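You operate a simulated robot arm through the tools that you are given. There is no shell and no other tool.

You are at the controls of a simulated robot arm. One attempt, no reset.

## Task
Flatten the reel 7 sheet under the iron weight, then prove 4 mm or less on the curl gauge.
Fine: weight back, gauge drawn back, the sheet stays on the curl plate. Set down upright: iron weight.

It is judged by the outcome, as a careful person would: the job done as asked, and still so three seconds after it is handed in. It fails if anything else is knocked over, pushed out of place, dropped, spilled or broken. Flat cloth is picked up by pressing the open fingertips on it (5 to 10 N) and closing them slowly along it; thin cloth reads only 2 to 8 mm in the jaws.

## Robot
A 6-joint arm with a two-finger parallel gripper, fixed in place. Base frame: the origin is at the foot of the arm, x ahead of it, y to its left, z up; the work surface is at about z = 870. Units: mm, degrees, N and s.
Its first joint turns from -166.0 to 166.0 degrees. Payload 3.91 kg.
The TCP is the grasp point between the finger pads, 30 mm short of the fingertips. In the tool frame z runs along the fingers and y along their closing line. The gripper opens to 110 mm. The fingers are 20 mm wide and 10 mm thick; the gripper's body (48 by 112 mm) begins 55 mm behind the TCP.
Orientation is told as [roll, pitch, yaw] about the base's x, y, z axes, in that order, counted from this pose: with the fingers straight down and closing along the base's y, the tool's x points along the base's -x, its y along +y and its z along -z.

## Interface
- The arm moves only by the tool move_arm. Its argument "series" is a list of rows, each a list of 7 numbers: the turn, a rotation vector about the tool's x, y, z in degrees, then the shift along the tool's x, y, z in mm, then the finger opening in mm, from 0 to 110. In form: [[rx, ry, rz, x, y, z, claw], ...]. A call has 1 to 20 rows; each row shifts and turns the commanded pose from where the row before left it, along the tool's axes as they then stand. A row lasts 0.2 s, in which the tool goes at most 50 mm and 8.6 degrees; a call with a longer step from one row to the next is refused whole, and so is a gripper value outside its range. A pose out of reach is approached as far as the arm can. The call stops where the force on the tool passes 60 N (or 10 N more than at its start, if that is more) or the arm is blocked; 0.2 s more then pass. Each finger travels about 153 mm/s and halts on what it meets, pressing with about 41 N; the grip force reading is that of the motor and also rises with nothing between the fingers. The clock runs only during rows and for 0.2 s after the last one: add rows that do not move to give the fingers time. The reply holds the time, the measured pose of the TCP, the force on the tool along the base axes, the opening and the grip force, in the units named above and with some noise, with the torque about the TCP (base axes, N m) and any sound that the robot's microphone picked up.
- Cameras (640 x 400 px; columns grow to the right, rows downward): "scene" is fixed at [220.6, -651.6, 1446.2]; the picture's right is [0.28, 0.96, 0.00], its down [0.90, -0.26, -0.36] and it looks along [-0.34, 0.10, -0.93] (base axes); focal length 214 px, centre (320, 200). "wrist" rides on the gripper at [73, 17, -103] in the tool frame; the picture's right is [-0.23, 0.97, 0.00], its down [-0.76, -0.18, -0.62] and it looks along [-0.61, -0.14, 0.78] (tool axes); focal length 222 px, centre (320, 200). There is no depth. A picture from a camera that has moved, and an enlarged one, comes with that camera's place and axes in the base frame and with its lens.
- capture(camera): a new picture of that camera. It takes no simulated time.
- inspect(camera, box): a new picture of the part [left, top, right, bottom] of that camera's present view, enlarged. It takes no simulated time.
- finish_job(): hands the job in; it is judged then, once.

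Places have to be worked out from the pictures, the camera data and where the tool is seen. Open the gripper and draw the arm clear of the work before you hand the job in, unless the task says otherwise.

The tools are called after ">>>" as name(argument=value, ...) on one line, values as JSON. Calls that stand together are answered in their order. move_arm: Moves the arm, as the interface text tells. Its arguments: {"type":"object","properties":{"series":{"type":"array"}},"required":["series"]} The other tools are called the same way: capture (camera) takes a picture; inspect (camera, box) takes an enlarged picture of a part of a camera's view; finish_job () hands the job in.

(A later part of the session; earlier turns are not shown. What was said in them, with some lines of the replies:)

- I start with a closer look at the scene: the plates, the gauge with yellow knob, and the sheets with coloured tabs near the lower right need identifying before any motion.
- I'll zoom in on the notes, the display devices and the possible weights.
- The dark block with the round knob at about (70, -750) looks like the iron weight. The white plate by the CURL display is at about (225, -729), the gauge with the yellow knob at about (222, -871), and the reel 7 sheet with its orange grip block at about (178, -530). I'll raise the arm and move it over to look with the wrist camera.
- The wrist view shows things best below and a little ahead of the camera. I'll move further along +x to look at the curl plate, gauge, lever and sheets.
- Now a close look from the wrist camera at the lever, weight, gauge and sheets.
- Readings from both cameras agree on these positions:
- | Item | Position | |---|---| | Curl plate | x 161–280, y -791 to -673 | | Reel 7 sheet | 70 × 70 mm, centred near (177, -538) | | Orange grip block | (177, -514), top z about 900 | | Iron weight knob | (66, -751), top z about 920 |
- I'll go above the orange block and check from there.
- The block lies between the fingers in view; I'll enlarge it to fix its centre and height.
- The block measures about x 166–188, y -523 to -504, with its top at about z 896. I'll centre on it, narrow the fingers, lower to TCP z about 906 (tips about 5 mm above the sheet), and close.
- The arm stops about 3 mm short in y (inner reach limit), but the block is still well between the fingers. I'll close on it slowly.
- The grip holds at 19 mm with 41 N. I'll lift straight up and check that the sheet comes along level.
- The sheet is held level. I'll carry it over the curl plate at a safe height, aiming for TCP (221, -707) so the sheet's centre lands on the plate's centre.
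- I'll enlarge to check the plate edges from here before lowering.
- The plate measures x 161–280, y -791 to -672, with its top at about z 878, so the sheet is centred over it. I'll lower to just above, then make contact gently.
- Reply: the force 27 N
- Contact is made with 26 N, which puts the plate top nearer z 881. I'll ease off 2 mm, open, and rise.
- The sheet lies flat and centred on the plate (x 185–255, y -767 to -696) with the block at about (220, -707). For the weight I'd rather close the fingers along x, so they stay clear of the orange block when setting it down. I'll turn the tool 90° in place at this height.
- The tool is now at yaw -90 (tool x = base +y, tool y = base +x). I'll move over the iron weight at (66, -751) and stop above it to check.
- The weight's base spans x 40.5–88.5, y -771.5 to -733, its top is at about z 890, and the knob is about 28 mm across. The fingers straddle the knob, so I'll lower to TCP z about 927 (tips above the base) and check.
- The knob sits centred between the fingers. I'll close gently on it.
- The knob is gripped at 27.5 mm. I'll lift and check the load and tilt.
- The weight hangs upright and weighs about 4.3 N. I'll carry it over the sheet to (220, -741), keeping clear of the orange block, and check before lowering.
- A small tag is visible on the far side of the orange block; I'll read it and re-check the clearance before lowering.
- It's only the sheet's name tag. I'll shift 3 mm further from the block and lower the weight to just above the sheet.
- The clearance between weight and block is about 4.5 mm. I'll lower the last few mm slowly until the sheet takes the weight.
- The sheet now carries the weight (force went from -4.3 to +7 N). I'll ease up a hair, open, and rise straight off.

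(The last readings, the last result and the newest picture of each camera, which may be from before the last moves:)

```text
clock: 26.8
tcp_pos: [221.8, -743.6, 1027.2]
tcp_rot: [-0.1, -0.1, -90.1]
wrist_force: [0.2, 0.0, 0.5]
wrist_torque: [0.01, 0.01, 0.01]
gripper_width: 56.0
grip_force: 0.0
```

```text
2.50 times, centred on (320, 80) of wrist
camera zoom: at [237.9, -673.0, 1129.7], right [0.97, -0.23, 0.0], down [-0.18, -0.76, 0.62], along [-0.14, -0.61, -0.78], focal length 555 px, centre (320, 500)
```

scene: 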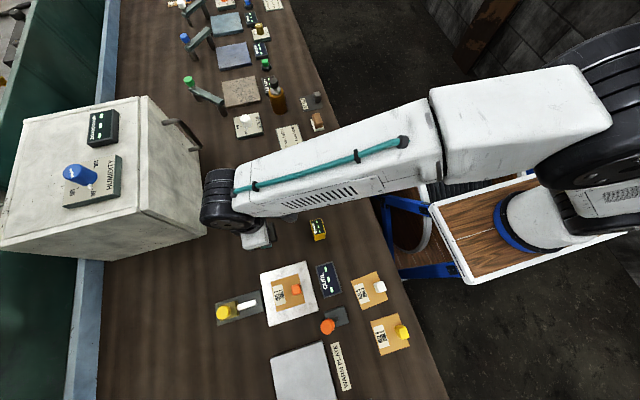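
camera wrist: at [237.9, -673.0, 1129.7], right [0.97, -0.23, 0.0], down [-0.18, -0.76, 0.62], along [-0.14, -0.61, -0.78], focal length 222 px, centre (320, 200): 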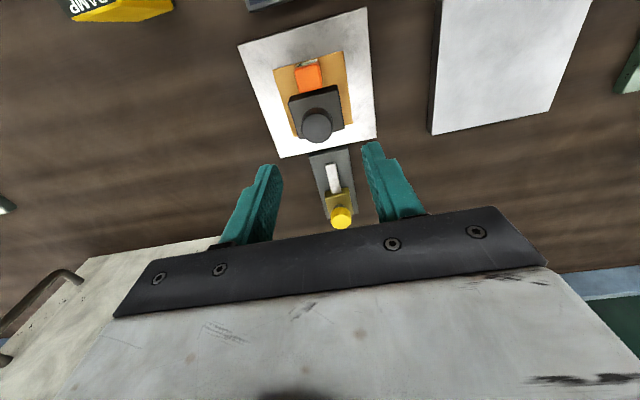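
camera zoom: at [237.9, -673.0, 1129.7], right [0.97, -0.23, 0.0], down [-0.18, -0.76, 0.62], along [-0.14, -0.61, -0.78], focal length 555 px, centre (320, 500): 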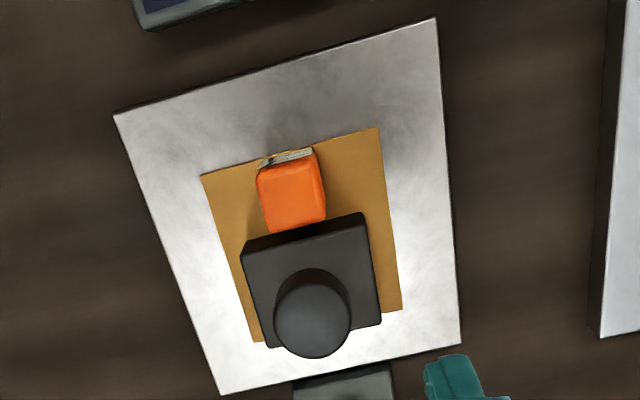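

The weight stands upright on the sheet, clear of the block. I'll hold still here and let it press for a good while.

>>> move_arm(series=[[0, 0, 0, 0, 0, 0, 56], [0, 0, 0, 0, 0, 0, 56], [0, 0, 0, 0, 0, 0, 56], [0, 0, 0, 0, 0, 0, 56], [0, 0, 0, 0, 0, 0, 56], [0, 0, 0, 0, 0, 0, 56], [0, 0, 0, 0, 0, 0, 56], [0, 0, 0, 0, 0, 0, 56], [0, 0, 0, 0, 0, 0, 56], [0, 0, 0, 0, 0, 0, 56], [0, 0, 0, 0, 0, 0, 56], [0, 0, 0, 0, 0, 0, 56], [0, 0, 0, 0, 0, 0, 56], [0, 0, 0, 0, 0, 0, 56], [0, 0, 0, 0, 0, 0, 56], [0, 0, 0, 0, 0, 0, 56], [0, 0, 0, 0, 0, 0, 56], [0, 0, 0, 0, 0, 0, 56], [0, 0, 0, 0, 0, 0, 56], [0, 0, 0, 0, 0, 0, 56]])

>>> move_arm(series=[[0, 0, 0, 0, 0, 0, 56], [0, 0, 0, 0, 0, 0, 56], [0, 0, 0, 0, 0, 0, 56], [0, 0, 0, 0, 0, 0, 56], [0, 0, 0, 0, 0, 0, 56], [0, 0, 0, 0, 0, 0, 56], [0, 0, 0, 0, 0, 0, 56], [0, 0, 0, 0, 0, 0, 56], [0, 0, 0, 0, 0, 0, 56], [0, 0, 0, 0, 0, 0, 56], [0, 0, 0, 0, 0, 0, 56], [0, 0, 0, 0, 0, 0, 56], [0, 0, 0, 0, 0, 0, 56], [0, 0, 0, 0, 0, 0, 56], [0, 0, 0, 0, 0, 0, 56], [0, 0, 0, 0, 0, 0, 56], [0, 0, 0, 0, 0, 0, 56], [0, 0, 0, 0, 0, 0, 56], [0, 0, 0, 0, 0, 0, 56], [0, 0, 0, 0, 0, 0, 56]])

>>> move_arm(series=[[0, 0, 0, 0, 0, 0, 56], [0, 0, 0, 0, 0, 0, 56], [0, 0, 0, 0, 0, 0, 56], [0, 0, 0, 0, 0, 0, 56], [0, 0, 0, 0, 0, 0, 56], [0, 0, 0, 0, 0, 0, 56], [0, 0, 0, 0, 0, 0, 56], [0, 0, 0, 0, 0, 0, 56], [0, 0, 0, 0, 0, 0, 56], [0, 0, 0, 0, 0, 0, 56], [0, 0, 0, 0, 0, 0, 56], [0, 0, 0, 0, 0, 0, 56], [0, 0, 0, 0, 0, 0, 56], [0, 0, 0, 0, 0, 0, 56], [0, 0, 0, 0, 0, 0, 56], [0, 0, 0, 0, 0, 0, 56], [0, 0, 0, 0, 0, 0, 56], [0, 0, 0, 0, 0, 0, 56], [0, 0, 0, 0, 0, 0, 56], [0, 0, 0, 0, 0, 0, 56]])

>>> capture(camera="wrist")

>>> capture(camera="scene")

```text
clock: 31.0
tcp_pos: [221.6, -745.3, 1027.1]
tcp_rot: [-0.1, -0.1, -90.2]
wrist_force: [0.2, -0.1, 0.1]
wrist_torque: [0.02, 0.0, 0.0]
gripper_width: 55.8
grip_force: 0.1
```

```text
clock: 35.2
tcp_pos: [223.0, -745.1, 1026.7]
tcp_rot: [-0.1, 0.0, -90.1]
wrist_force: [0.1, 0.4, 0.4]
wrist_torque: [-0.01, 0.02, 0.02]
gripper_width: 55.9
grip_force: 0.1
```

```text
clock: 39.4
tcp_pos: [221.9, -744.0, 1026.2]
tcp_rot: [0.0, -0.2, -90.1]
wrist_force: [0.3, -0.2, -0.1]
wrist_torque: [0.01, -0.04, 0.04]
gripper_width: 56.0
grip_force: 0.1
```

```text
taken
camera wrist: at [237.9, -673.0, 1129.4], right [0.97, -0.23, 0.0], down [-0.18, -0.76, 0.62], along [-0.14, -0.61, -0.78], focal length 222 px, centre (320, 200)
```

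wrist: 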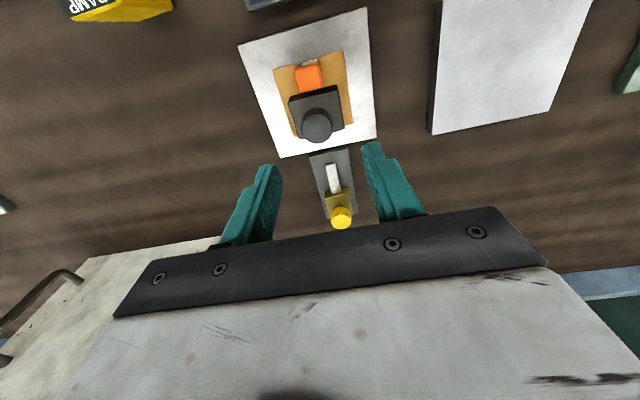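

```text
taken
```

scene: 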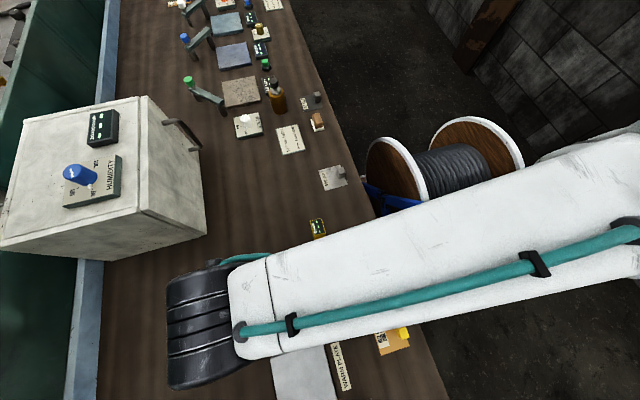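

The weight is stable. I'll let it press for some more seconds to be safe.

>>> move_arm(series=[[0, 0, 0, 0, 0, 0, 56], [0, 0, 0, 0, 0, 0, 56], [0, 0, 0, 0, 0, 0, 56], [0, 0, 0, 0, 0, 0, 56], [0, 0, 0, 0, 0, 0, 56], [0, 0, 0, 0, 0, 0, 56], [0, 0, 0, 0, 0, 0, 56], [0, 0, 0, 0, 0, 0, 56], [0, 0, 0, 0, 0, 0, 56], [0, 0, 0, 0, 0, 0, 56], [0, 0, 0, 0, 0, 0, 56], [0, 0, 0, 0, 0, 0, 56], [0, 0, 0, 0, 0, 0, 56], [0, 0, 0, 0, 0, 0, 56], [0, 0, 0, 0, 0, 0, 56], [0, 0, 0, 0, 0, 0, 56], [0, 0, 0, 0, 0, 0, 56], [0, 0, 0, 0, 0, 0, 56], [0, 0, 0, 0, 0, 0, 56], [0, 0, 0, 0, 0, 0, 56]])

>>> move_arm(series=[[0, 0, 0, 0, 0, 0, 56], [0, 0, 0, 0, 0, 0, 56], [0, 0, 0, 0, 0, 0, 56], [0, 0, 0, 0, 0, 0, 56], [0, 0, 0, 0, 0, 0, 56], [0, 0, 0, 0, 0, 0, 56], [0, 0, 0, 0, 0, 0, 56], [0, 0, 0, 0, 0, 0, 56], [0, 0, 0, 0, 0, 0, 56], [0, 0, 0, 0, 0, 0, 56], [0, 0, 0, 0, 0, 0, 56], [0, 0, 0, 0, 0, 0, 56], [0, 0, 0, 0, 0, 0, 56], [0, 0, 0, 0, 0, 0, 56], [0, 0, 0, 0, 0, 0, 56], [0, 0, 0, 0, 0, 0, 56], [0, 0, 0, 0, 0, 0, 56], [0, 0, 0, 0, 0, 0, 56], [0, 0, 0, 0, 0, 0, 56], [0, 0, 0, 0, 0, 0, 56]])

>>> move_arm(series=[[0, 0, 0, 0, 0, 0, 56], [0, 0, 0, 0, 0, 0, 56], [0, 0, 0, 0, 0, 0, 56], [0, 0, 0, 0, 0, 0, 56], [0, 0, 0, 0, 0, 0, 56], [0, 0, 0, 0, 0, 0, 56], [0, 0, 0, 0, 0, 0, 56], [0, 0, 0, 0, 0, 0, 56], [0, 0, 0, 0, 0, 0, 56], [0, 0, 0, 0, 0, 0, 56], [0, 0, 0, 0, 0, 0, 56], [0, 0, 0, 0, 0, 0, 56], [0, 0, 0, 0, 0, 0, 56], [0, 0, 0, 0, 0, 0, 56], [0, 0, 0, 0, 0, 0, 56], [0, 0, 0, 0, 0, 0, 56], [0, 0, 0, 0, 0, 0, 56], [0, 0, 0, 0, 0, 0, 56], [0, 0, 0, 0, 0, 0, 56], [0, 0, 0, 0, 0, 0, 56]])

>>> move_arm(series=[[0, 0, 0, 0, 0, 0, 56], [0, 0, 0, 0, 0, 0, 56], [0, 0, 0, 0, 0, 0, 56], [0, 0, 0, 0, 0, 0, 56], [0, 0, 0, 0, 0, 0, 56], [0, 0, 0, 0, 0, 0, 56], [0, 0, 0, 0, 0, 0, 56], [0, 0, 0, 0, 0, 0, 56], [0, 0, 0, 0, 0, 0, 56], [0, 0, 0, 0, 0, 0, 56], [0, 0, 0, 0, 0, 0, 56], [0, 0, 0, 0, 0, 0, 56], [0, 0, 0, 0, 0, 0, 56], [0, 0, 0, 0, 0, 0, 56], [0, 0, 0, 0, 0, 0, 56], [0, 0, 0, 0, 0, 0, 56], [0, 0, 0, 0, 0, 0, 56], [0, 0, 0, 0, 0, 0, 56], [0, 0, 0, 0, 0, 0, 56], [0, 0, 0, 0, 0, 0, 56]])

>>> inspect(camera="wrist", box=[220, 0, 420, 160])

```text
clock: 43.6
tcp_pos: [221.3, -744.5, 1027.3]
tcp_rot: [-0.1, -0.1, -90.1]
wrist_force: [0.1, 0.3, -0.9]
wrist_torque: [-0.01, 0.0, 0.01]
gripper_width: 56.2
grip_force: 0.1
```

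```text
clock: 47.8
tcp_pos: [220.6, -745.6, 1026.3]
tcp_rot: [-0.2, -0.1, -90.1]
wrist_force: [-0.3, 0.2, 0.2]
wrist_torque: [-0.02, -0.02, 0.0]
gripper_width: 56.3
grip_force: 0.0
```

```text
clock: 52.0
tcp_pos: [220.5, -744.9, 1026.7]
tcp_rot: [-0.1, -0.1, -90.1]
wrist_force: [-0.4, 0.4, 0.1]
wrist_torque: [-0.02, 0.01, 0.02]
gripper_width: 55.8
grip_force: 0.1
```

```text
clock: 56.2
tcp_pos: [221.3, -745.1, 1026.6]
tcp_rot: [0.0, 0.0, -90.2]
wrist_force: [-0.3, -0.1, -1.1]
wrist_torque: [0.03, -0.01, 0.04]
gripper_width: 55.8
grip_force: 0.0
```

```text
2.50 times, centred on (320, 80) of wrist
camera zoom: at [237.9, -673.0, 1129.4], right [0.97, -0.23, 0.0], down [-0.18, -0.76, 0.62], along [-0.14, -0.61, -0.78], focal length 555 px, centre (320, 500)
```

zoom: 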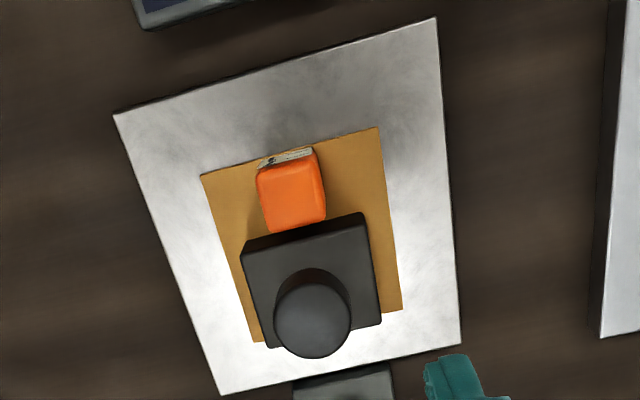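

About 30 s have passed under the weight. I'll go back down on the knob by the same path and grip it.

>>> move_arm(series=[[0, 0, 0, 0, 0, 30, 56], [0, 0, 0, 0, 0, 25, 56], [0, 0, 0, 0, 0, 20, 56], [0, 0, 0, 0, 0, 10, 56], [0, 0, 0, 0, 0, 0, 56], [0, 0, 0, 0, 0, 0, 44], [0, 0, 0, 0, 0, 0, 36], [0, 0, 0, 0, 0, 0, 30], [0, 0, 0, 0, 0, 0, 24], [0, 0, 0, 0, 0, 0, 16], [0, 0, 0, 0, 0, 0, 16]])

>>> inspect(camera="wrist", box=[220, 40, 420, 200])

```text
clock: 58.6
tcp_pos: [221.0, -744.8, 942.0]
tcp_rot: [-0.1, -0.2, -90.0]
wrist_force: [-1.3, 0.8, 0.2]
wrist_torque: [-0.02, -0.05, 0.0]
gripper_width: 27.6
grip_force: 40.6
```

```text
2.50 times, centred on (320, 120) of wrist
camera zoom: at [237.0, -673.5, 1045.7], right [0.97, -0.23, 0.0], down [-0.18, -0.76, 0.62], along [-0.14, -0.61, -0.78], focal length 555 px, centre (320, 400)
```

zoom: 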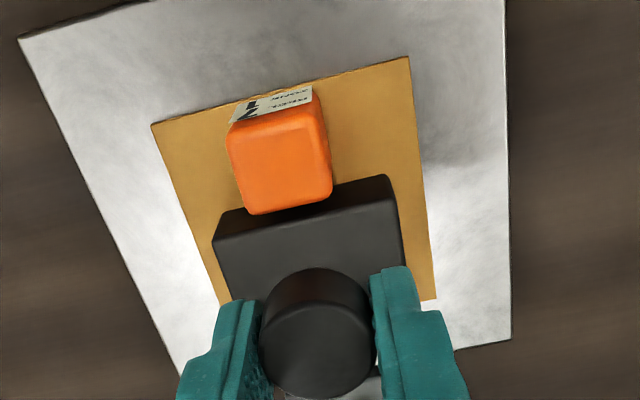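

The weight is gripped again. I'll lift it straight off and carry it back over its original spot (65, -752).

>>> move_arm(series=[[0, 0, 0, 0, 0, -5, 16], [0, 0, 0, 0, 0, -15, 16], [0, 0, 0, 0, 0, -20, 16], [0, 0, 0, 0, 0, -6, 16], [0, 0, 0, -1, -20, 0, 16], [0, 0, 0, -2, -40, 0, 16], [0, 0, 0, -2, -40, 0, 16], [0, 0, 0, -2, -35, 0, 16], [0, 0, 0, -1, -20, 0, 16], [0, 0, 0, 0, 0, 0, 16]])

>>> capture(camera="wrist")

>>> capture(camera="scene")

```text
clock: 60.8
tcp_pos: [65.7, -751.9, 987.3]
tcp_rot: [-0.1, 0.0, -90.1]
wrist_force: [0.0, -0.3, -5.3]
wrist_torque: [-0.03, -0.01, 0.0]
gripper_width: 27.5
grip_force: 40.4
```

```text
taken
camera wrist: at [80.6, -680.8, 1089.6], right [0.97, -0.23, 0.0], down [-0.18, -0.76, 0.62], along [-0.14, -0.61, -0.78], focal length 222 px, centre (320, 200)
```

wrist: 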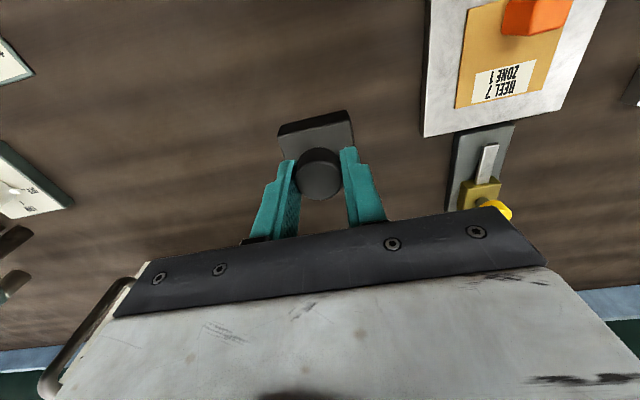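

```text
taken
```

scene: 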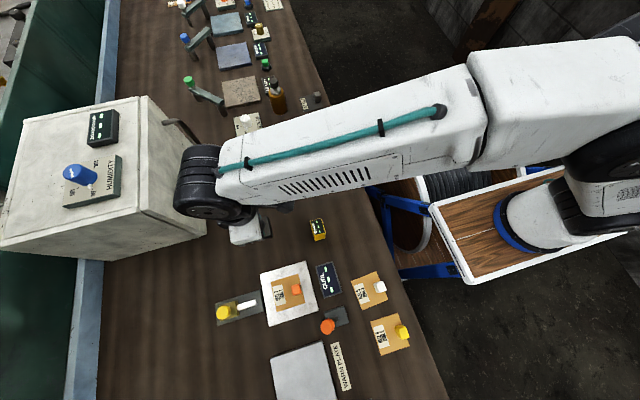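

The sheet stayed put on the plate. I'll lower the weight onto its spot, slowing for the last few mm.

>>> move_arm(series=[[0, 0, 0, 0, 0, 20, 16], [0, 0, 0, 0, 0, 20, 16], [0, 0, 0, 0, 0, 12, 16], [0, 0, 0, 0, 0, 4, 16], [0, 0, 0, 0, 0, 2, 16], [0, 0, 0, 0, 0, 1, 16], [0, 0, 0, 0, 0, 0, 16]])

```text
clock: 62.4
tcp_pos: [64.3, -752.4, 929.0]
tcp_rot: [-0.2, -0.1, -90.1]
wrist_force: [0.0, 1.3, 1.0]
wrist_torque: [0.15, -0.13, 0.06]
gripper_width: 27.3
grip_force: 40.9
```

Contact is made (force went from -5 to +1 N). I'll open slowly and rise.

>>> move_arm(series=[[0, 0, 0, 0, 0, 0.3, 16], [0, 0, 0, 0, 0, 0, 24], [0, 0, 0, 0, 0, 0, 32], [0, 0, 0, 0, 0, 0, 44], [0, 0, 0, 0, 0, 0, 60], [0, 0, 0, 0, 0, -15, 60], [0, 0, 0, 0, 0, -30, 60], [0, 0, 0, 0, 0, -40, 60], [0, 0, 0, 0, 0, -30, 60], [0, 0, 0, 0, 0, 0, 60]])

>>> capture(camera="wrist")

>>> inspect(camera="wrist", box=[240, 20, 400, 140])

```text
clock: 64.6
tcp_pos: [64.6, -751.8, 1043.9]
tcp_rot: [0.0, 0.0, -90.1]
wrist_force: [0.6, 0.0, 1.3]
wrist_torque: [0.01, 0.0, 0.01]
gripper_width: 59.9
grip_force: 0.0
```

```text
taken
camera wrist: at [81.3, -680.4, 1145.8], right [0.97, -0.23, 0.0], down [-0.18, -0.76, 0.62], along [-0.14, -0.61, -0.78], focal length 222 px, centre (320, 200)
```

wrist: 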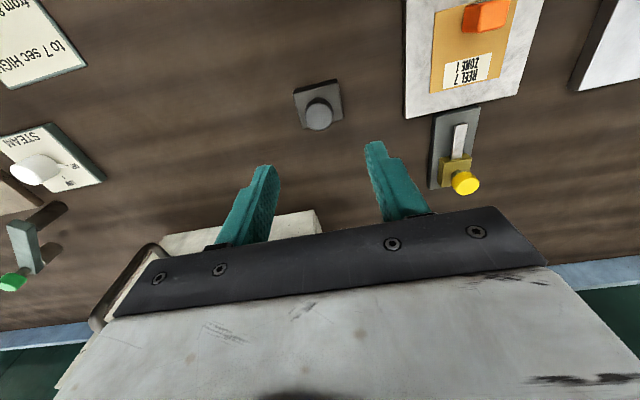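

```text
3.33 times, centred on (320, 80) of wrist
camera zoom: at [81.3, -680.4, 1145.8], right [0.97, -0.23, 0.0], down [-0.18, -0.76, 0.62], along [-0.14, -0.61, -0.78], focal length 740 px, centre (320, 600)
```

zoom: 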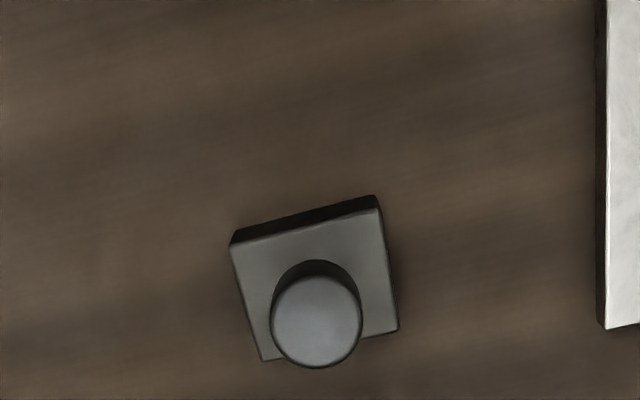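

The weight is back on its spot, upright. Next the gauge: I'll enlarge it to pin down the yellow knob.

>>> inspect(camera="wrist", box=[400, 80, 520, 210])

>>> capture(camera="scene")

```text
3.08 times, centred on (460, 145) of wrist
camera zoom: at [81.3, -680.4, 1145.8], right [0.97, -0.23, 0.0], down [-0.18, -0.76, 0.62], along [-0.14, -0.61, -0.78], focal length 684 px, centre (-111, 369)
```

zoom: 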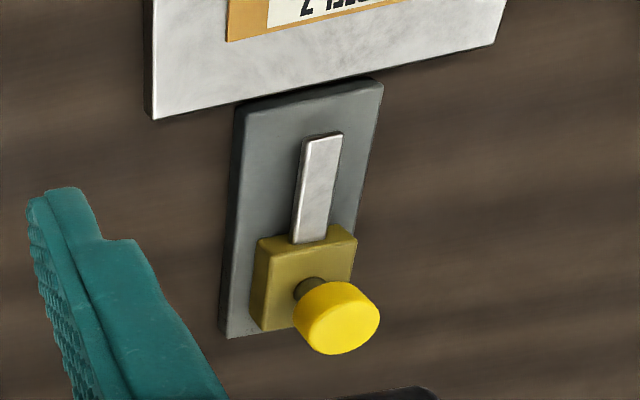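

```text
taken
```

scene: 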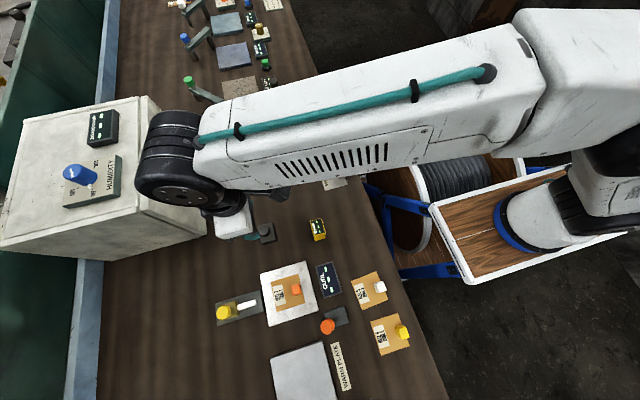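

The yellow knob is near (221, -872), top z about 921. I'll turn the tool back to yaw 0 in place so the finger faces push along the gauge's slide.

>>> move_arm(series=[[0, 0, -8.182, 0, 0, 0, 60], [0, 0, -8.182, 0, 0, 0, 60], [0, 0, -8.182, 0, 0, 0, 60], [0, 0, -8.182, 0, 0, 0, 60], [0, 0, -8.182, 0, 0, 0, 60], [0, 0, -8.182, 0, 0, 0, 60], [0, 0, -8.182, 0, 0, 0, 60], [0, 0, -8.182, 0, 0, 0, 60], [0, 0, -8.182, 0, 0, 0, 60], [0, 0, -8.182, 0, 0, 0, 60], [0, 0, -8.18, 0, 0, 0, 60], [0, 0, 0, 0, 0, 0, 60]])

>>> move_arm(series=[[0, 0, 0, -39, -29.5, 0, 60], [0, 0, 0, -39, -29.5, 0, 60], [0, 0, 0, -39, -29.5, 0, 60], [0, 0, 0, -39, -29.5, 0, 60], [0, 0, 0, 0, 0, 20, 60], [0, 0, 0, 0, 0, 20, 60], [0, 0, 0, 0, 0, 0, 60]])

>>> capture(camera="wrist")

>>> inspect(camera="wrist", box=[220, 70, 420, 230])

>>> capture(camera="scene")

```text
clock: 67.2
tcp_pos: [64.8, -752.3, 1044.2]
tcp_rot: [-0.2, 0.1, 0.1]
wrist_force: [-0.1, 0.3, 0.2]
wrist_torque: [0.0, 0.0, 0.01]
gripper_width: 60.0
grip_force: 0.1
```

```text
clock: 68.8
tcp_pos: [222.0, -863.7, 1000.3]
tcp_rot: [0.0, 0.1, -0.1]
wrist_force: [0.9, 0.4, 0.0]
wrist_torque: [0.0, 0.02, -0.02]
gripper_width: 60.0
grip_force: 0.0
out of reach, approached as far as the arm can: row 4
```

```text
taken
camera wrist: at [148.5, -847.0, 1103.3], right [0.23, 0.97, 0.0], down [0.76, -0.18, 0.62], along [0.61, -0.14, -0.78], focal length 222 px, centre (320, 200)
```

wrist: 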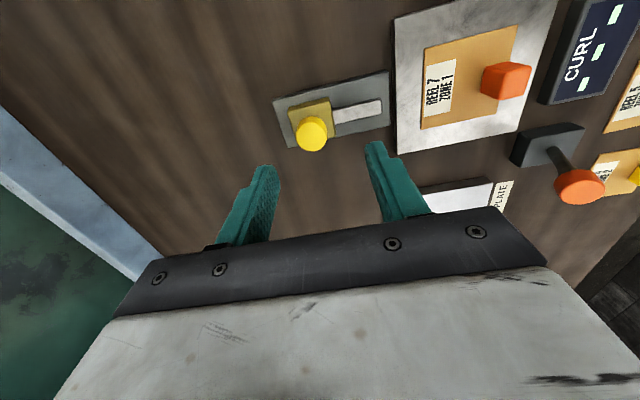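

```text
2.50 times, centred on (320, 150) of wrist
camera zoom: at [148.5, -847.0, 1103.3], right [0.23, 0.97, 0.0], down [0.76, -0.18, 0.62], along [0.61, -0.14, -0.78], focal length 555 px, centre (320, 325)
```

zoom: 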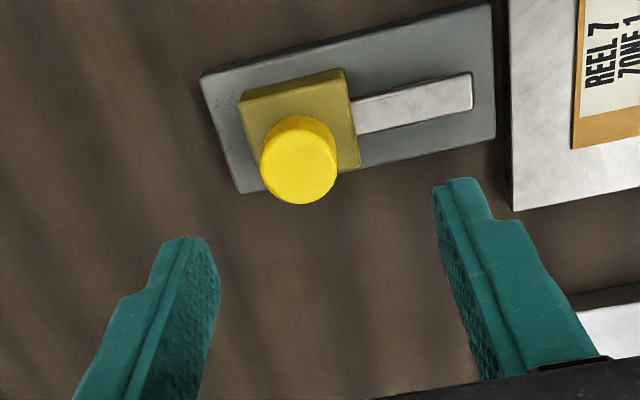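

```text
taken
```

scene: 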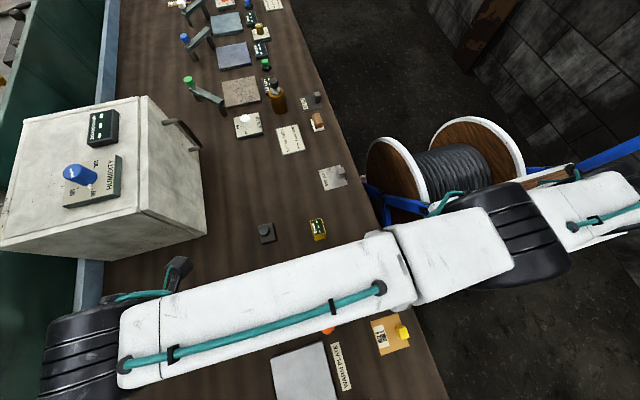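

The reach limit clipped that move slightly, at y -864. The knob is at about (221, -871), 27 mm across, top z about 922, with the slider body below it at about z 895. I'll lower and correct y.

>>> move_arm(series=[[0, 0, 0, 0, 0, 25, 60], [0, 0, 0, 0.5, -7, 20, 60], [0, 0, 0, 0, 0, 0, 60]])

>>> inspect(camera="wrist", box=[220, 70, 420, 230])

```text
clock: 69.6
tcp_pos: [219.8, -870.7, 955.2]
tcp_rot: [-0.1, 0.1, 0.0]
wrist_force: [-0.5, -0.1, 0.2]
wrist_torque: [-0.01, -0.03, 0.05]
gripper_width: 59.9
grip_force: 0.1
```

```text
2.50 times, centred on (320, 150) of wrist
camera zoom: at [145.5, -853.9, 1058.8], right [0.23, 0.97, 0.0], down [0.76, -0.18, 0.62], along [0.61, -0.14, -0.78], focal length 555 px, centre (320, 325)
```

zoom: 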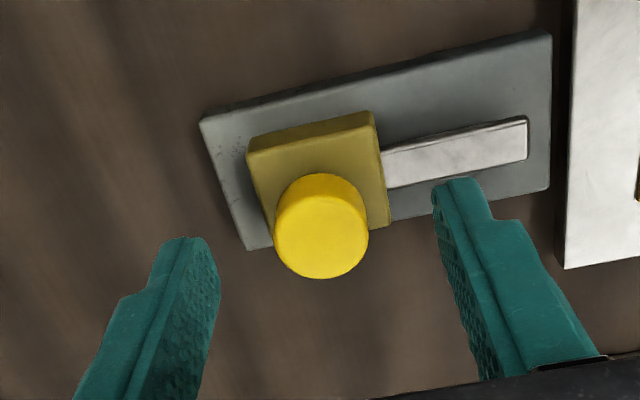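

The knob lies at (221, -871.5), between the fingers. I'll shift 2 mm in x and lower to TCP z about 930.

>>> move_arm(series=[[0, 0, 0, -2, -0.5, 13, 60], [0, 0, 0, 0, 0, 12, 60], [0, 0, 0, 0, 0, 0, 60]])

>>> inspect(camera="wrist", box=[220, 70, 420, 230])

```text
clock: 70.4
tcp_pos: [220.7, -870.7, 931.6]
tcp_rot: [-0.1, 0.1, -0.1]
wrist_force: [-0.4, 0.4, -0.1]
wrist_torque: [0.02, -0.02, 0.0]
gripper_width: 60.1
grip_force: 0.1
```

```text
2.50 times, centred on (320, 150) of wrist
camera zoom: at [148.4, -855.5, 1034.6], right [0.23, 0.97, 0.0], down [0.76, -0.18, 0.62], along [0.61, -0.14, -0.78], focal length 555 px, centre (320, 325)
```

zoom: 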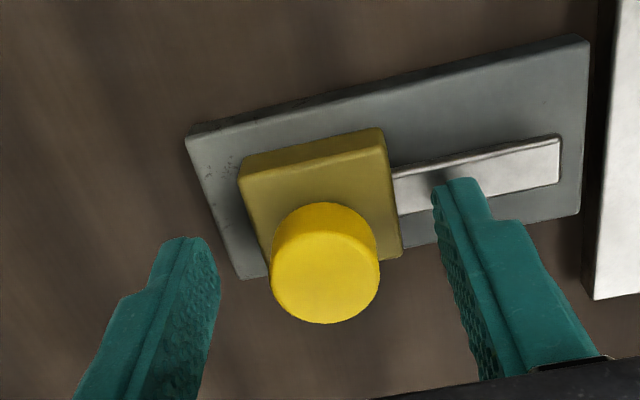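

The fingers flank the knob. I'll close on it gently.

>>> move_arm(series=[[0, 0, 0, 0, 0, 0, 45], [0, 0, 0, 0, 0, 0, 36], [0, 0, 0, 0, 0, 0, 30], [0, 0, 0, 0, 0, 0, 24], [0, 0, 0, 0, 0, 0, 16], [0, 0, 0, 0, 0, 0, 16]])

>>> inspect(camera="wrist", box=[220, 50, 540, 230])

```text
clock: 71.8
tcp_pos: [221.9, -869.5, 932.5]
tcp_rot: [0.0, 0.2, -0.1]
wrist_force: [-1.3, 16.2, -0.9]
wrist_torque: [0.47, -0.01, -0.02]
gripper_width: 25.3
grip_force: 45.5
```

```text
2.00 times, centred on (380, 140) of wrist
camera zoom: at [148.4, -854.7, 1034.7], right [0.23, 0.97, 0.0], down [0.76, -0.18, 0.62], along [0.61, -0.14, -0.78], focal length 444 px, centre (200, 320)
```

zoom: 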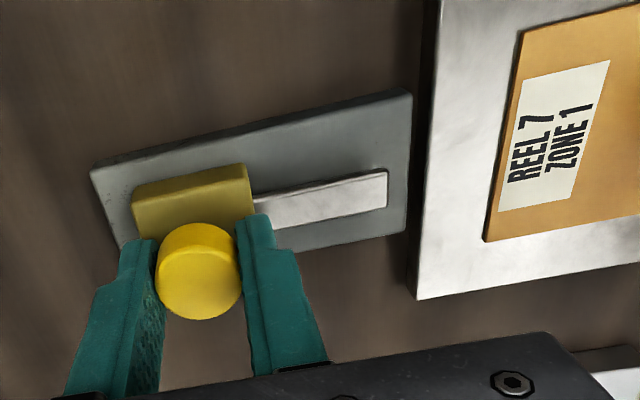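

The knob is held; the 16 N along y shows the slider resting on its back stop. I'll push it gently toward the plate in +y, watching the force.

>>> move_arm(series=[[0, 0, 0, 0, 4, 0, 16], [0, 0, 0, 0, 6, 0, 16], [0, 0, 0, 0, 6, 0, 16], [0, 0, 0, 0, 6, 0, 16], [0, 0, 0, 0, 0, 0, 16]])

>>> capture(camera="wrist")

>>> inspect(camera="wrist", box=[260, 0, 640, 220])

```text
clock: 73.0
tcp_pos: [221.1, -849.8, 932.3]
tcp_rot: [0.0, 0.1, -0.1]
wrist_force: [-0.1, -0.4, 5.3]
wrist_torque: [0.24, 0.03, -0.02]
gripper_width: 25.2
grip_force: 45.2
```

```text
taken
camera wrist: at [148.4, -833.6, 1034.7], right [0.23, 0.97, 0.0], down [0.76, -0.18, 0.62], along [0.61, -0.14, -0.78], focal length 222 px, centre (320, 200)
```

wrist: 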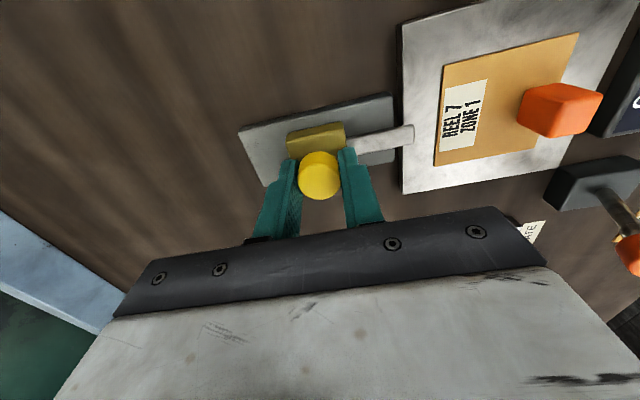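

```text
1.68 times, centred on (450, 110) of wrist
camera zoom: at [148.4, -833.6, 1034.7], right [0.23, 0.97, 0.0], down [0.76, -0.18, 0.62], along [0.61, -0.14, -0.78], focal length 374 px, centre (101, 352)
```

zoom: 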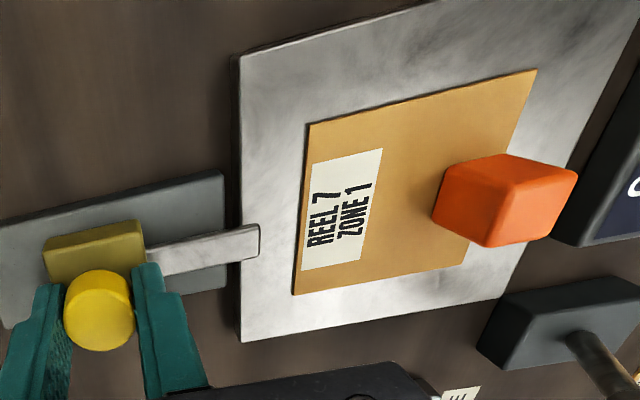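

The slide moves freely and the tongue is now over the plate's edge. I'll keep going in small steps toward the sheet.

>>> move_arm(series=[[0, 0, 0, 0, 5, 0, 16], [0, 0, 0, 0, 5, 0, 16], [0, 0, 0, 0, 5, 0, 16], [0, 0, 0, 0, 0, 0, 16]])

>>> inspect(camera="wrist", box=[260, 0, 640, 220])

```text
clock: 74.0
tcp_pos: [221.1, -833.8, 932.6]
tcp_rot: [-0.2, 0.1, 0.0]
wrist_force: [0.7, 0.0, 8.1]
wrist_torque: [0.27, 0.04, 0.0]
gripper_width: 25.4
grip_force: 45.7
```

```text
1.68 times, centred on (450, 110) of wrist
camera zoom: at [148.4, -818.2, 1034.6], right [0.23, 0.97, 0.0], down [0.76, -0.18, 0.62], along [0.61, -0.14, -0.78], focal length 374 px, centre (101, 352)
```

zoom: 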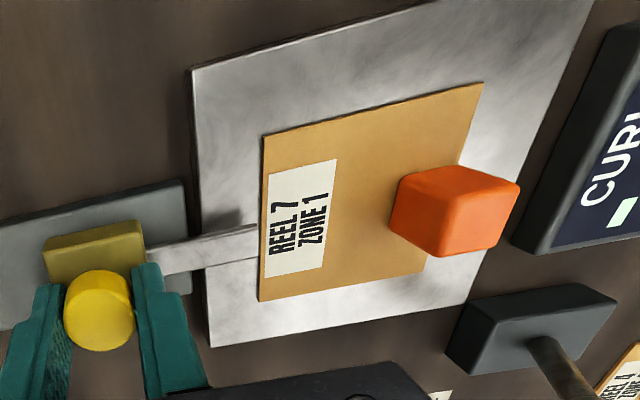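

The tongue tip has reached the sheet's edge; I'll zoom in to see whether it goes over it, and look at the display.

>>> inspect(camera="wrist", box=[340, 90, 480, 190])

>>> inspect(camera="wrist", box=[540, 20, 640, 170])

```text
4.00 times, centred on (410, 140) of wrist
camera zoom: at [148.4, -818.2, 1034.6], right [0.23, 0.97, 0.0], down [0.76, -0.18, 0.62], along [0.61, -0.14, -0.78], focal length 888 px, centre (-40, 440)
```

zoom: 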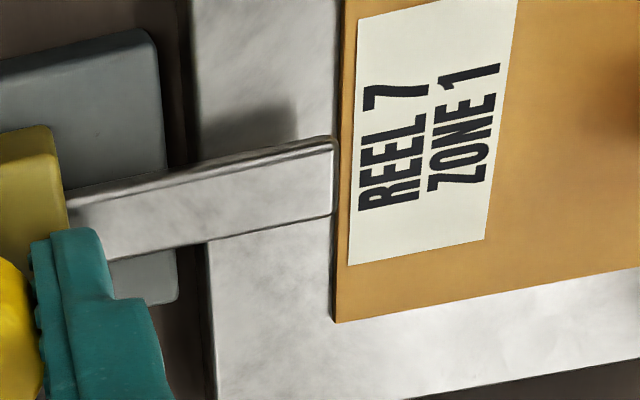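

```text
2.67 times, centred on (590, 95) of wrist
camera zoom: at [148.4, -818.2, 1034.6], right [0.23, 0.97, 0.0], down [0.76, -0.18, 0.62], along [0.61, -0.14, -0.78], focal length 592 px, centre (-400, 480)
```

zoom: 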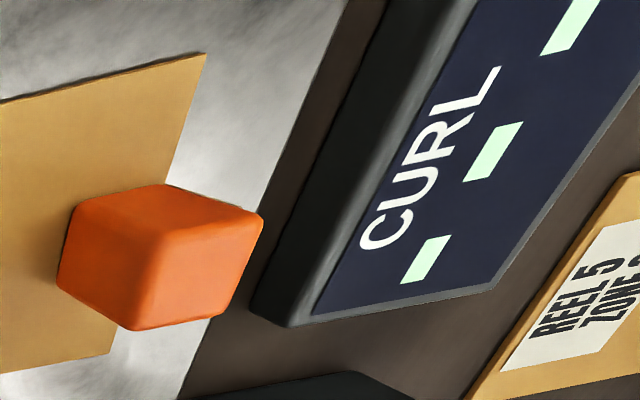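

The tip is about 3 mm from the sheet's edge, with its underside slightly above the sheet. I'll advance a few mm, then check whether it passes over.

>>> move_arm(series=[[0, 0, 0, 0, 3, 0, 16], [0, 0, 0, 0, 3, 0, 16], [0, 0, 0, 0, 0, 0, 16]])

>>> inspect(camera="wrist", box=[340, 90, 480, 190])

>>> inspect(camera="wrist", box=[540, 20, 640, 170])

```text
clock: 74.8
tcp_pos: [221.7, -827.8, 931.2]
tcp_rot: [-0.2, 0.1, -0.1]
wrist_force: [1.0, -1.2, 8.8]
wrist_torque: [0.21, 0.0, 0.03]
gripper_width: 25.3
grip_force: 44.9
```

```text
4.00 times, centred on (410, 140) of wrist
camera zoom: at [148.4, -811.4, 1034.6], right [0.23, 0.97, 0.0], down [0.76, -0.18, 0.62], along [0.61, -0.14, -0.78], focal length 888 px, centre (-40, 440)
```

zoom: 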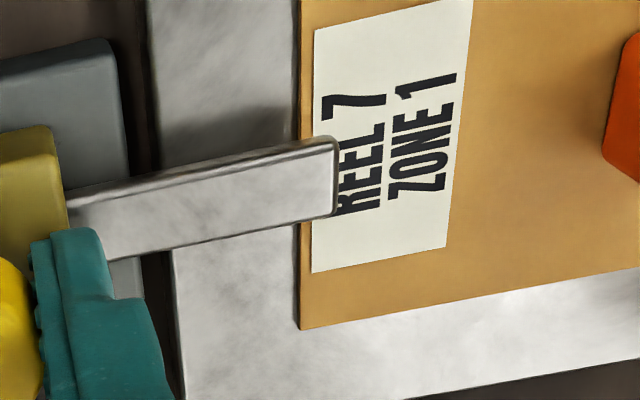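

```text
2.67 times, centred on (590, 95) of wrist
camera zoom: at [148.4, -811.4, 1034.6], right [0.23, 0.97, 0.0], down [0.76, -0.18, 0.62], along [0.61, -0.14, -0.78], focal length 592 px, centre (-400, 480)
```

zoom: 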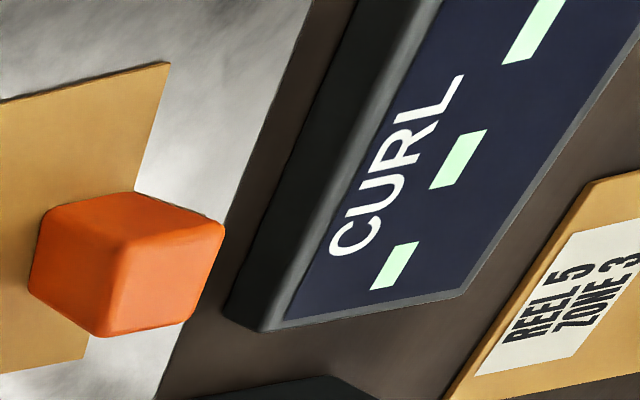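

The tongue slides over the sheet without moving it; the display still shows dashes. I'll advance further in small steps.

>>> move_arm(series=[[0, 0, 0, 0, 3, 0, 16], [0, 0, 0, 0, 3, 0, 16], [0, 0, 0, 0, 3, 0, 16], [0, 0, 0, 0, 0, 0, 16]])

>>> capture(camera="wrist")

>>> inspect(camera="wrist", box=[540, 20, 640, 170])

```text
clock: 75.8
tcp_pos: [223.0, -818.3, 932.4]
tcp_rot: [-0.2, 0.2, -0.2]
wrist_force: [-2.6, -0.4, 11.1]
wrist_torque: [0.24, 0.08, -0.04]
gripper_width: 25.4
grip_force: 45.2
```

```text
taken
camera wrist: at [148.4, -802.6, 1034.6], right [0.23, 0.97, 0.0], down [0.76, -0.18, 0.62], along [0.61, -0.14, -0.78], focal length 222 px, centre (320, 200)
```

wrist: 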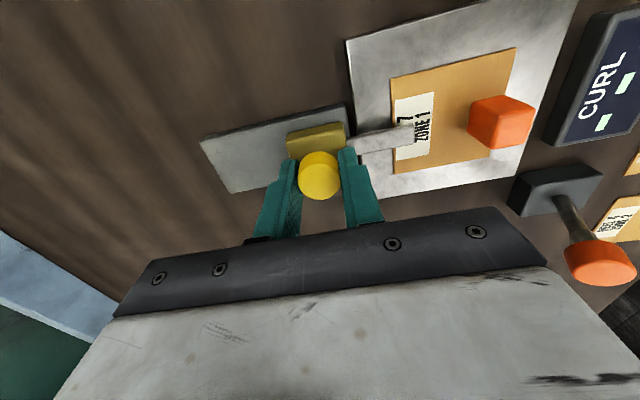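

```text
2.67 times, centred on (590, 95) of wrist
camera zoom: at [148.4, -802.6, 1034.6], right [0.23, 0.97, 0.0], down [0.76, -0.18, 0.62], along [0.61, -0.14, -0.78], focal length 592 px, centre (-400, 480)
```

zoom: 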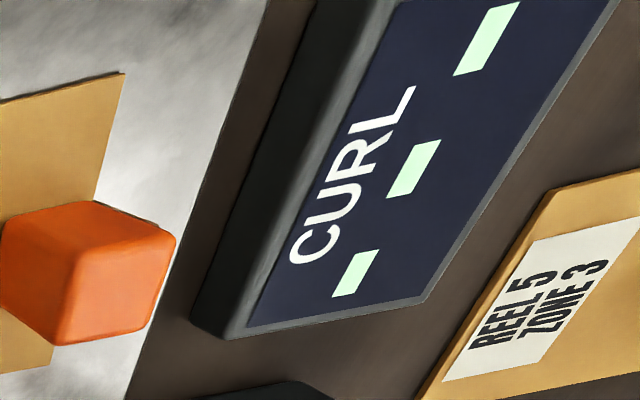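

Still dashes, and a slight downward load builds. I'll ease up 0.7 mm and push on in small steps, watching for an end stop or a reading.

>>> move_arm(series=[[0, 0, 0, 0, 2, -0.7, 16], [0, 0, 0, 0, 2, 0, 16], [0, 0, 0, 0, 2, 0, 16], [0, 0, 0, 0, 0, 0, 16]])

>>> capture(camera="wrist")

>>> inspect(camera="wrist", box=[520, 10, 640, 160])

```text
clock: 76.8
tcp_pos: [221.3, -812.2, 931.0]
tcp_rot: [-0.1, 0.2, -0.1]
wrist_force: [0.3, -0.6, 7.3]
wrist_torque: [0.3, 0.08, -0.02]
gripper_width: 25.3
grip_force: 45.2
```

```text
taken
camera wrist: at [148.4, -796.8, 1034.6], right [0.23, 0.97, 0.0], down [0.76, -0.18, 0.62], along [0.61, -0.14, -0.78], focal length 222 px, centre (320, 200)
```

wrist: 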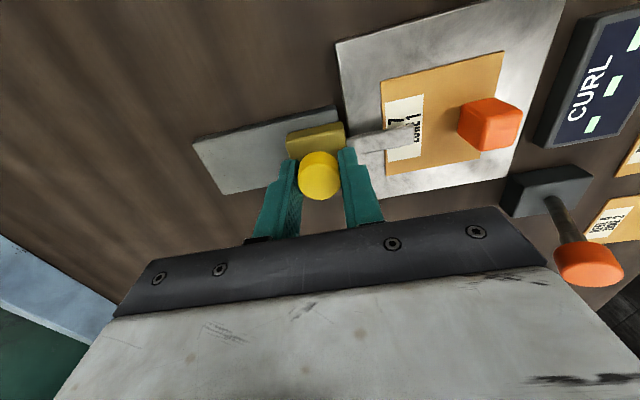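

```text
2.67 times, centred on (580, 85) of wrist
camera zoom: at [148.4, -796.8, 1034.6], right [0.23, 0.97, 0.0], down [0.76, -0.18, 0.62], along [0.61, -0.14, -0.78], focal length 592 px, centre (-373, 507)
```

zoom: 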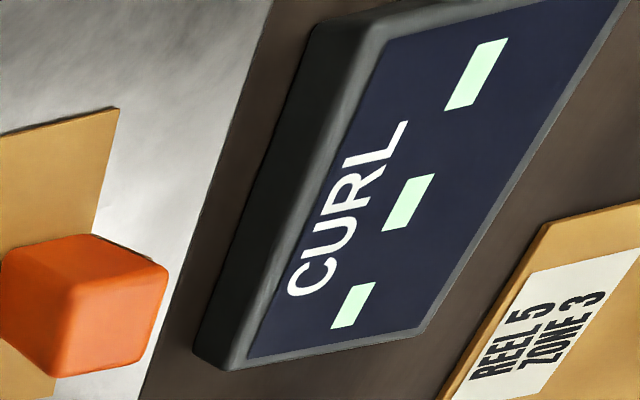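

Still no reading and no stop. I'll continue in 2–3 mm steps.

>>> move_arm(series=[[0, 0, 0, 0, 2, 0, 16], [0, 0, 0, 0, 2, 0, 16], [0, 0, 0, 0, 2, 0, 16], [0, 0, 0, 0, 0, 0, 16], [0, 0, 0, 0, 0, 0, 16]])

>>> capture(camera="wrist")

>>> inspect(camera="wrist", box=[520, 10, 640, 160])

```text
clock: 78.0
tcp_pos: [221.2, -809.7, 931.5]
tcp_rot: [-0.2, 0.1, -0.1]
wrist_force: [-0.7, -31.0, -3.0]
wrist_torque: [-0.08, -0.13, 0.01]
gripper_width: 25.1
grip_force: 45.0
```

```text
taken
camera wrist: at [148.4, -792.9, 1034.5], right [0.23, 0.97, 0.0], down [0.76, -0.18, 0.62], along [0.61, -0.15, -0.78], focal length 222 px, centre (320, 200)
```

wrist: 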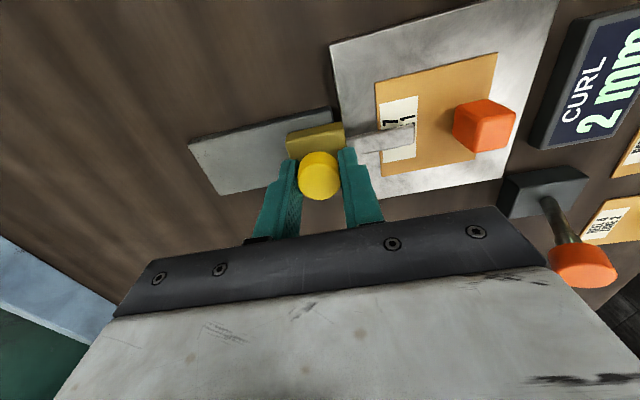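

```text
2.67 times, centred on (580, 85) of wrist
camera zoom: at [148.4, -792.9, 1034.5], right [0.23, 0.97, 0.0], down [0.76, -0.18, 0.62], along [0.61, -0.15, -0.78], focal length 592 px, centre (-373, 507)
```

zoom: 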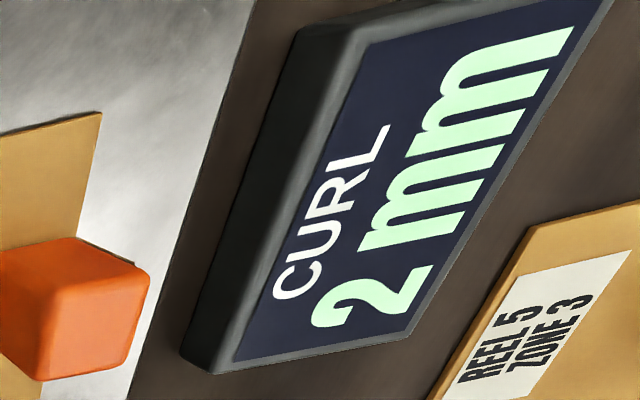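

The display reads CURL 2 mm, which is under 4, and the slider sits on its end stop. I'll hold a second so the reading stands, then confirm it once more.

>>> move_arm(series=[[0, 0, 0, 0, -1, 0, 16], [0, 0, 0, 0, 0, 0, 16], [0, 0, 0, 0, 0, 0, 16], [0, 0, 0, 0, 0, 0, 16], [0, 0, 0, 0, 0, 0, 16], [0, 0, 0, 0, 0, 0, 16], [0, 0, 0, 0, 0, 0, 16], [0, 0, 0, 0, 0, 0, 16], [0, 0, 0, 0, 0, 0, 16], [0, 0, 0, 0, 0, 0, 16]])

>>> inspect(camera="wrist", box=[520, 10, 640, 160])

```text
clock: 80.2
tcp_pos: [221.0, -809.7, 932.9]
tcp_rot: [-0.1, 0.0, -0.1]
wrist_force: [-2.4, -18.0, -1.0]
wrist_torque: [0.12, 0.05, 0.04]
gripper_width: 25.6
grip_force: 44.9
```

```text
2.67 times, centred on (580, 85) of wrist
camera zoom: at [148.5, -793.4, 1034.6], right [0.23, 0.97, 0.0], down [0.76, -0.18, 0.62], along [0.61, -0.14, -0.78], focal length 592 px, centre (-373, 507)
```

zoom: 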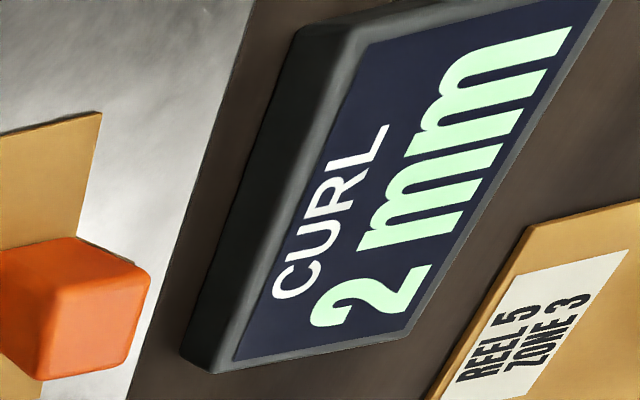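

The reading holds at 2 mm. Now I'll draw the gauge back along -y to its original place, slowing near the back stop.

>>> move_arm(series=[[0, 0, 0, 0, -3, 0, 16], [0, 0, 0, 0, -7, 0, 16], [0, 0, 0, 0, -8, 0, 16], [0, 0, 0, 0, -8, 0, 16], [0, 0, 0, 0, -8, 0, 16], [0, 0, 0, 0, -8, 0, 16], [0, 0, 0, 0, -8, 0, 16], [0, 0, 0, 0, -6, 0, 16], [0, 0, 0, 0, -3, 0, 16], [0, 0, 0, 0, 0, 0, 16]])

>>> capture(camera="wrist")

```text
clock: 82.4
tcp_pos: [221.8, -867.2, 932.5]
tcp_rot: [-0.1, 0.1, -0.1]
wrist_force: [-7.0, -0.5, -0.3]
wrist_torque: [0.17, 0.09, -0.01]
gripper_width: 25.3
grip_force: 45.3
```

```text
taken
camera wrist: at [148.5, -852.0, 1034.6], right [0.23, 0.97, 0.0], down [0.76, -0.18, 0.62], along [0.61, -0.14, -0.78], focal length 222 px, centre (320, 200)
```

wrist: 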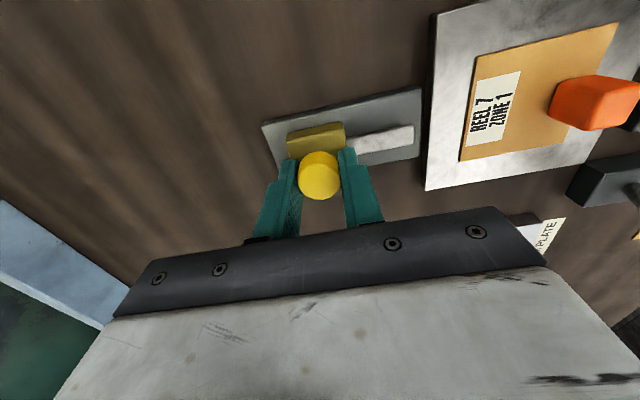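

The slide is within about 2 mm of the back stop. I'll nudge it until I feel the stop.

>>> move_arm(series=[[0, 0, 0, 0, -1.5, 0, 16], [0, 0, 0, 0, -1.5, 0, 16], [0, 0, 0, 0, -1, 0, 16], [0, 0, 0, 0, 0, 0, 16]])

```text
clock: 83.4
tcp_pos: [221.1, -871.1, 931.7]
tcp_rot: [-0.1, 0.1, -0.2]
wrist_force: [-8.1, 16.6, -4.7]
wrist_torque: [-0.01, -0.04, -0.01]
gripper_width: 25.2
grip_force: 44.7
```

The back stop is felt with 16 N, same as at the start. I'll relieve that load, open, rise straight off the knob, then draw away.

>>> move_arm(series=[[0, 0, 0, 0, 1.5, 0, 16], [0, 0, 0, 0, 0, 0, 24], [0, 0, 0, 0, 0, 0, 32], [0, 0, 0, 0, 0, 0, 44], [0, 0, 0, 0, 0, 0, 56], [0, 0, 0, 0, 0, -10, 56], [0, 0, 0, 0, 0, -20, 56], [0, 0, 0, 0, 0, -20, 56], [0, 0, 0, 0, 0, 0, 56]])

>>> capture(camera="wrist")

>>> inspect(camera="wrist", box=[240, 40, 480, 200])

```text
clock: 85.4
tcp_pos: [224.0, -871.9, 981.9]
tcp_rot: [-0.1, 0.2, -0.1]
wrist_force: [0.2, -0.2, -0.4]
wrist_torque: [-0.02, -0.02, 0.0]
gripper_width: 55.8
grip_force: 0.0
```

```text
taken
camera wrist: at [150.2, -855.3, 1084.7], right [0.23, 0.97, 0.0], down [0.76, -0.18, 0.62], along [0.61, -0.14, -0.78], focal length 222 px, centre (320, 200)
```

wrist: 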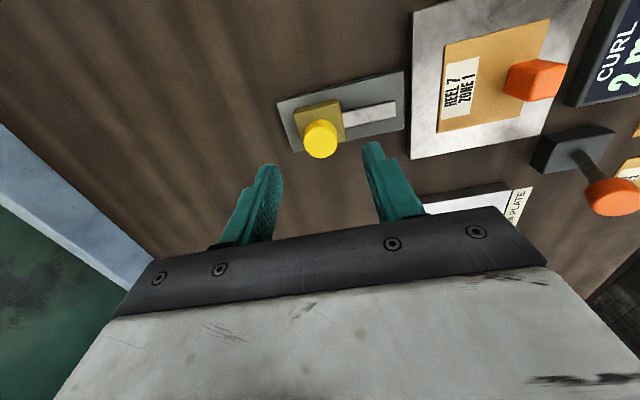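

```text
2.50 times, centred on (360, 120) of wrist
camera zoom: at [150.2, -855.3, 1084.7], right [0.23, 0.97, 0.0], down [0.76, -0.18, 0.62], along [0.61, -0.14, -0.78], focal length 555 px, centre (220, 400)
```

zoom: 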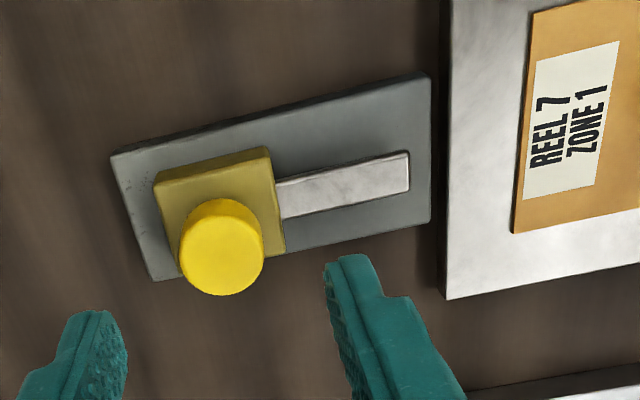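

The gauge is back where it started, and the display still shows 2 mm. I'll rise and draw the arm clear toward its starting pose.

>>> move_arm(series=[[0, 0, 0, 0, 30, -20, 56], [0, 0, 0, 0, 40, -20, 56], [0, 0, 0, 0, 40, -20, 56], [0, 0, 0, 0, 40, -20, 56], [0, 0, 0, 0, 40, -20, 56], [0, 0, 0, 39, 27, -4, 80], [0, 0, 0, 39, 27, -4, 110], [0, 0, 0, 39, 27, -4, 110], [0, 0, 0, 39, 27, -4, 110], [0, 0, 0, 39, 27, -4, 110], [0, 0, 0, 39, 27, -4, 110], [0, 0, 0, 0, 0, 0, 110]])

>>> capture(camera="scene")

>>> inspect(camera="scene", box=[200, 200, 440, 400])

```text
clock: 88.0
tcp_pos: [-10.2, -518.8, 1103.7]
tcp_rot: [-0.1, 0.1, -0.2]
wrist_force: [0.1, -0.1, -0.2]
wrist_torque: [-0.02, 0.0, -0.02]
gripper_width: 110.1
grip_force: 0.0
```

```text
taken
```

scene: 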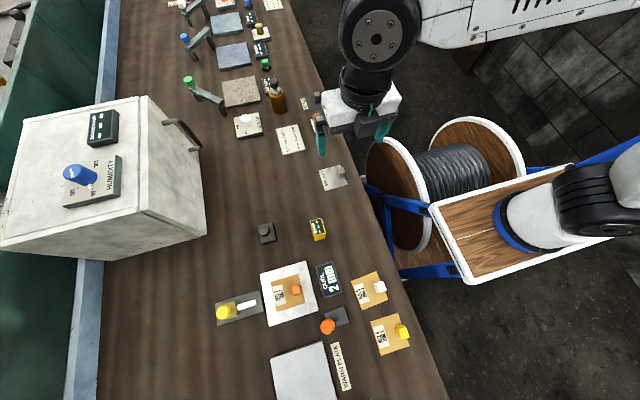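

```text
2.00 times, centred on (320, 300) of scene
camera zoom: at [220.6, -651.6, 1446.2], right [0.28, 0.96, 0.0], down [0.9, -0.26, -0.36], along [-0.34, 0.1, -0.93], focal length 429 px, centre (320, 0)
```

zoom: 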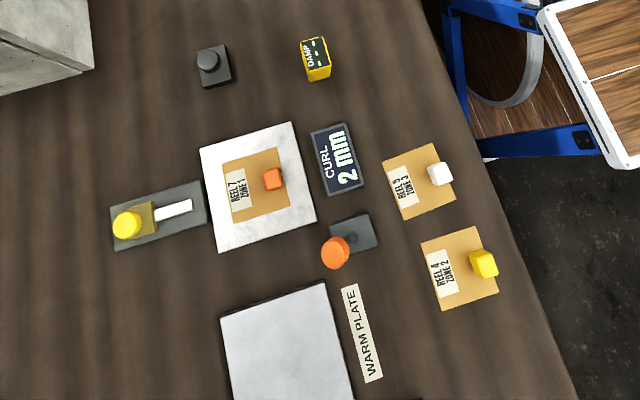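

The final picture shows everything as asked, so I'm handing the job in:
- The reel 7 sheet is on the curl plate and the display holds 2 mm.
- The weight is upright on its original spot.
- The gauge is drawn back and nothing else has moved.
- The gripper is open and the arm is clear.

>>> finish_job()

```text
The job is handed in.
```

The reel 7 sheet is flat: the curl gauge read 2 mm, under the 4 mm limit. The job has been handed in.

- **Flattening:** the sheet pressed under the iron weight on the curl plate for about 30 seconds.
- **Sheet:** it is still on the curl plate.
- **Weight:** it is back on its original spot, standing upright.
- **Gauge:** it is drawn back to its back stop, and the display still showed 2 mm in the last picture.

Nothing else looked moved in the last picture. The gripper is open and the arm is clear of the work.
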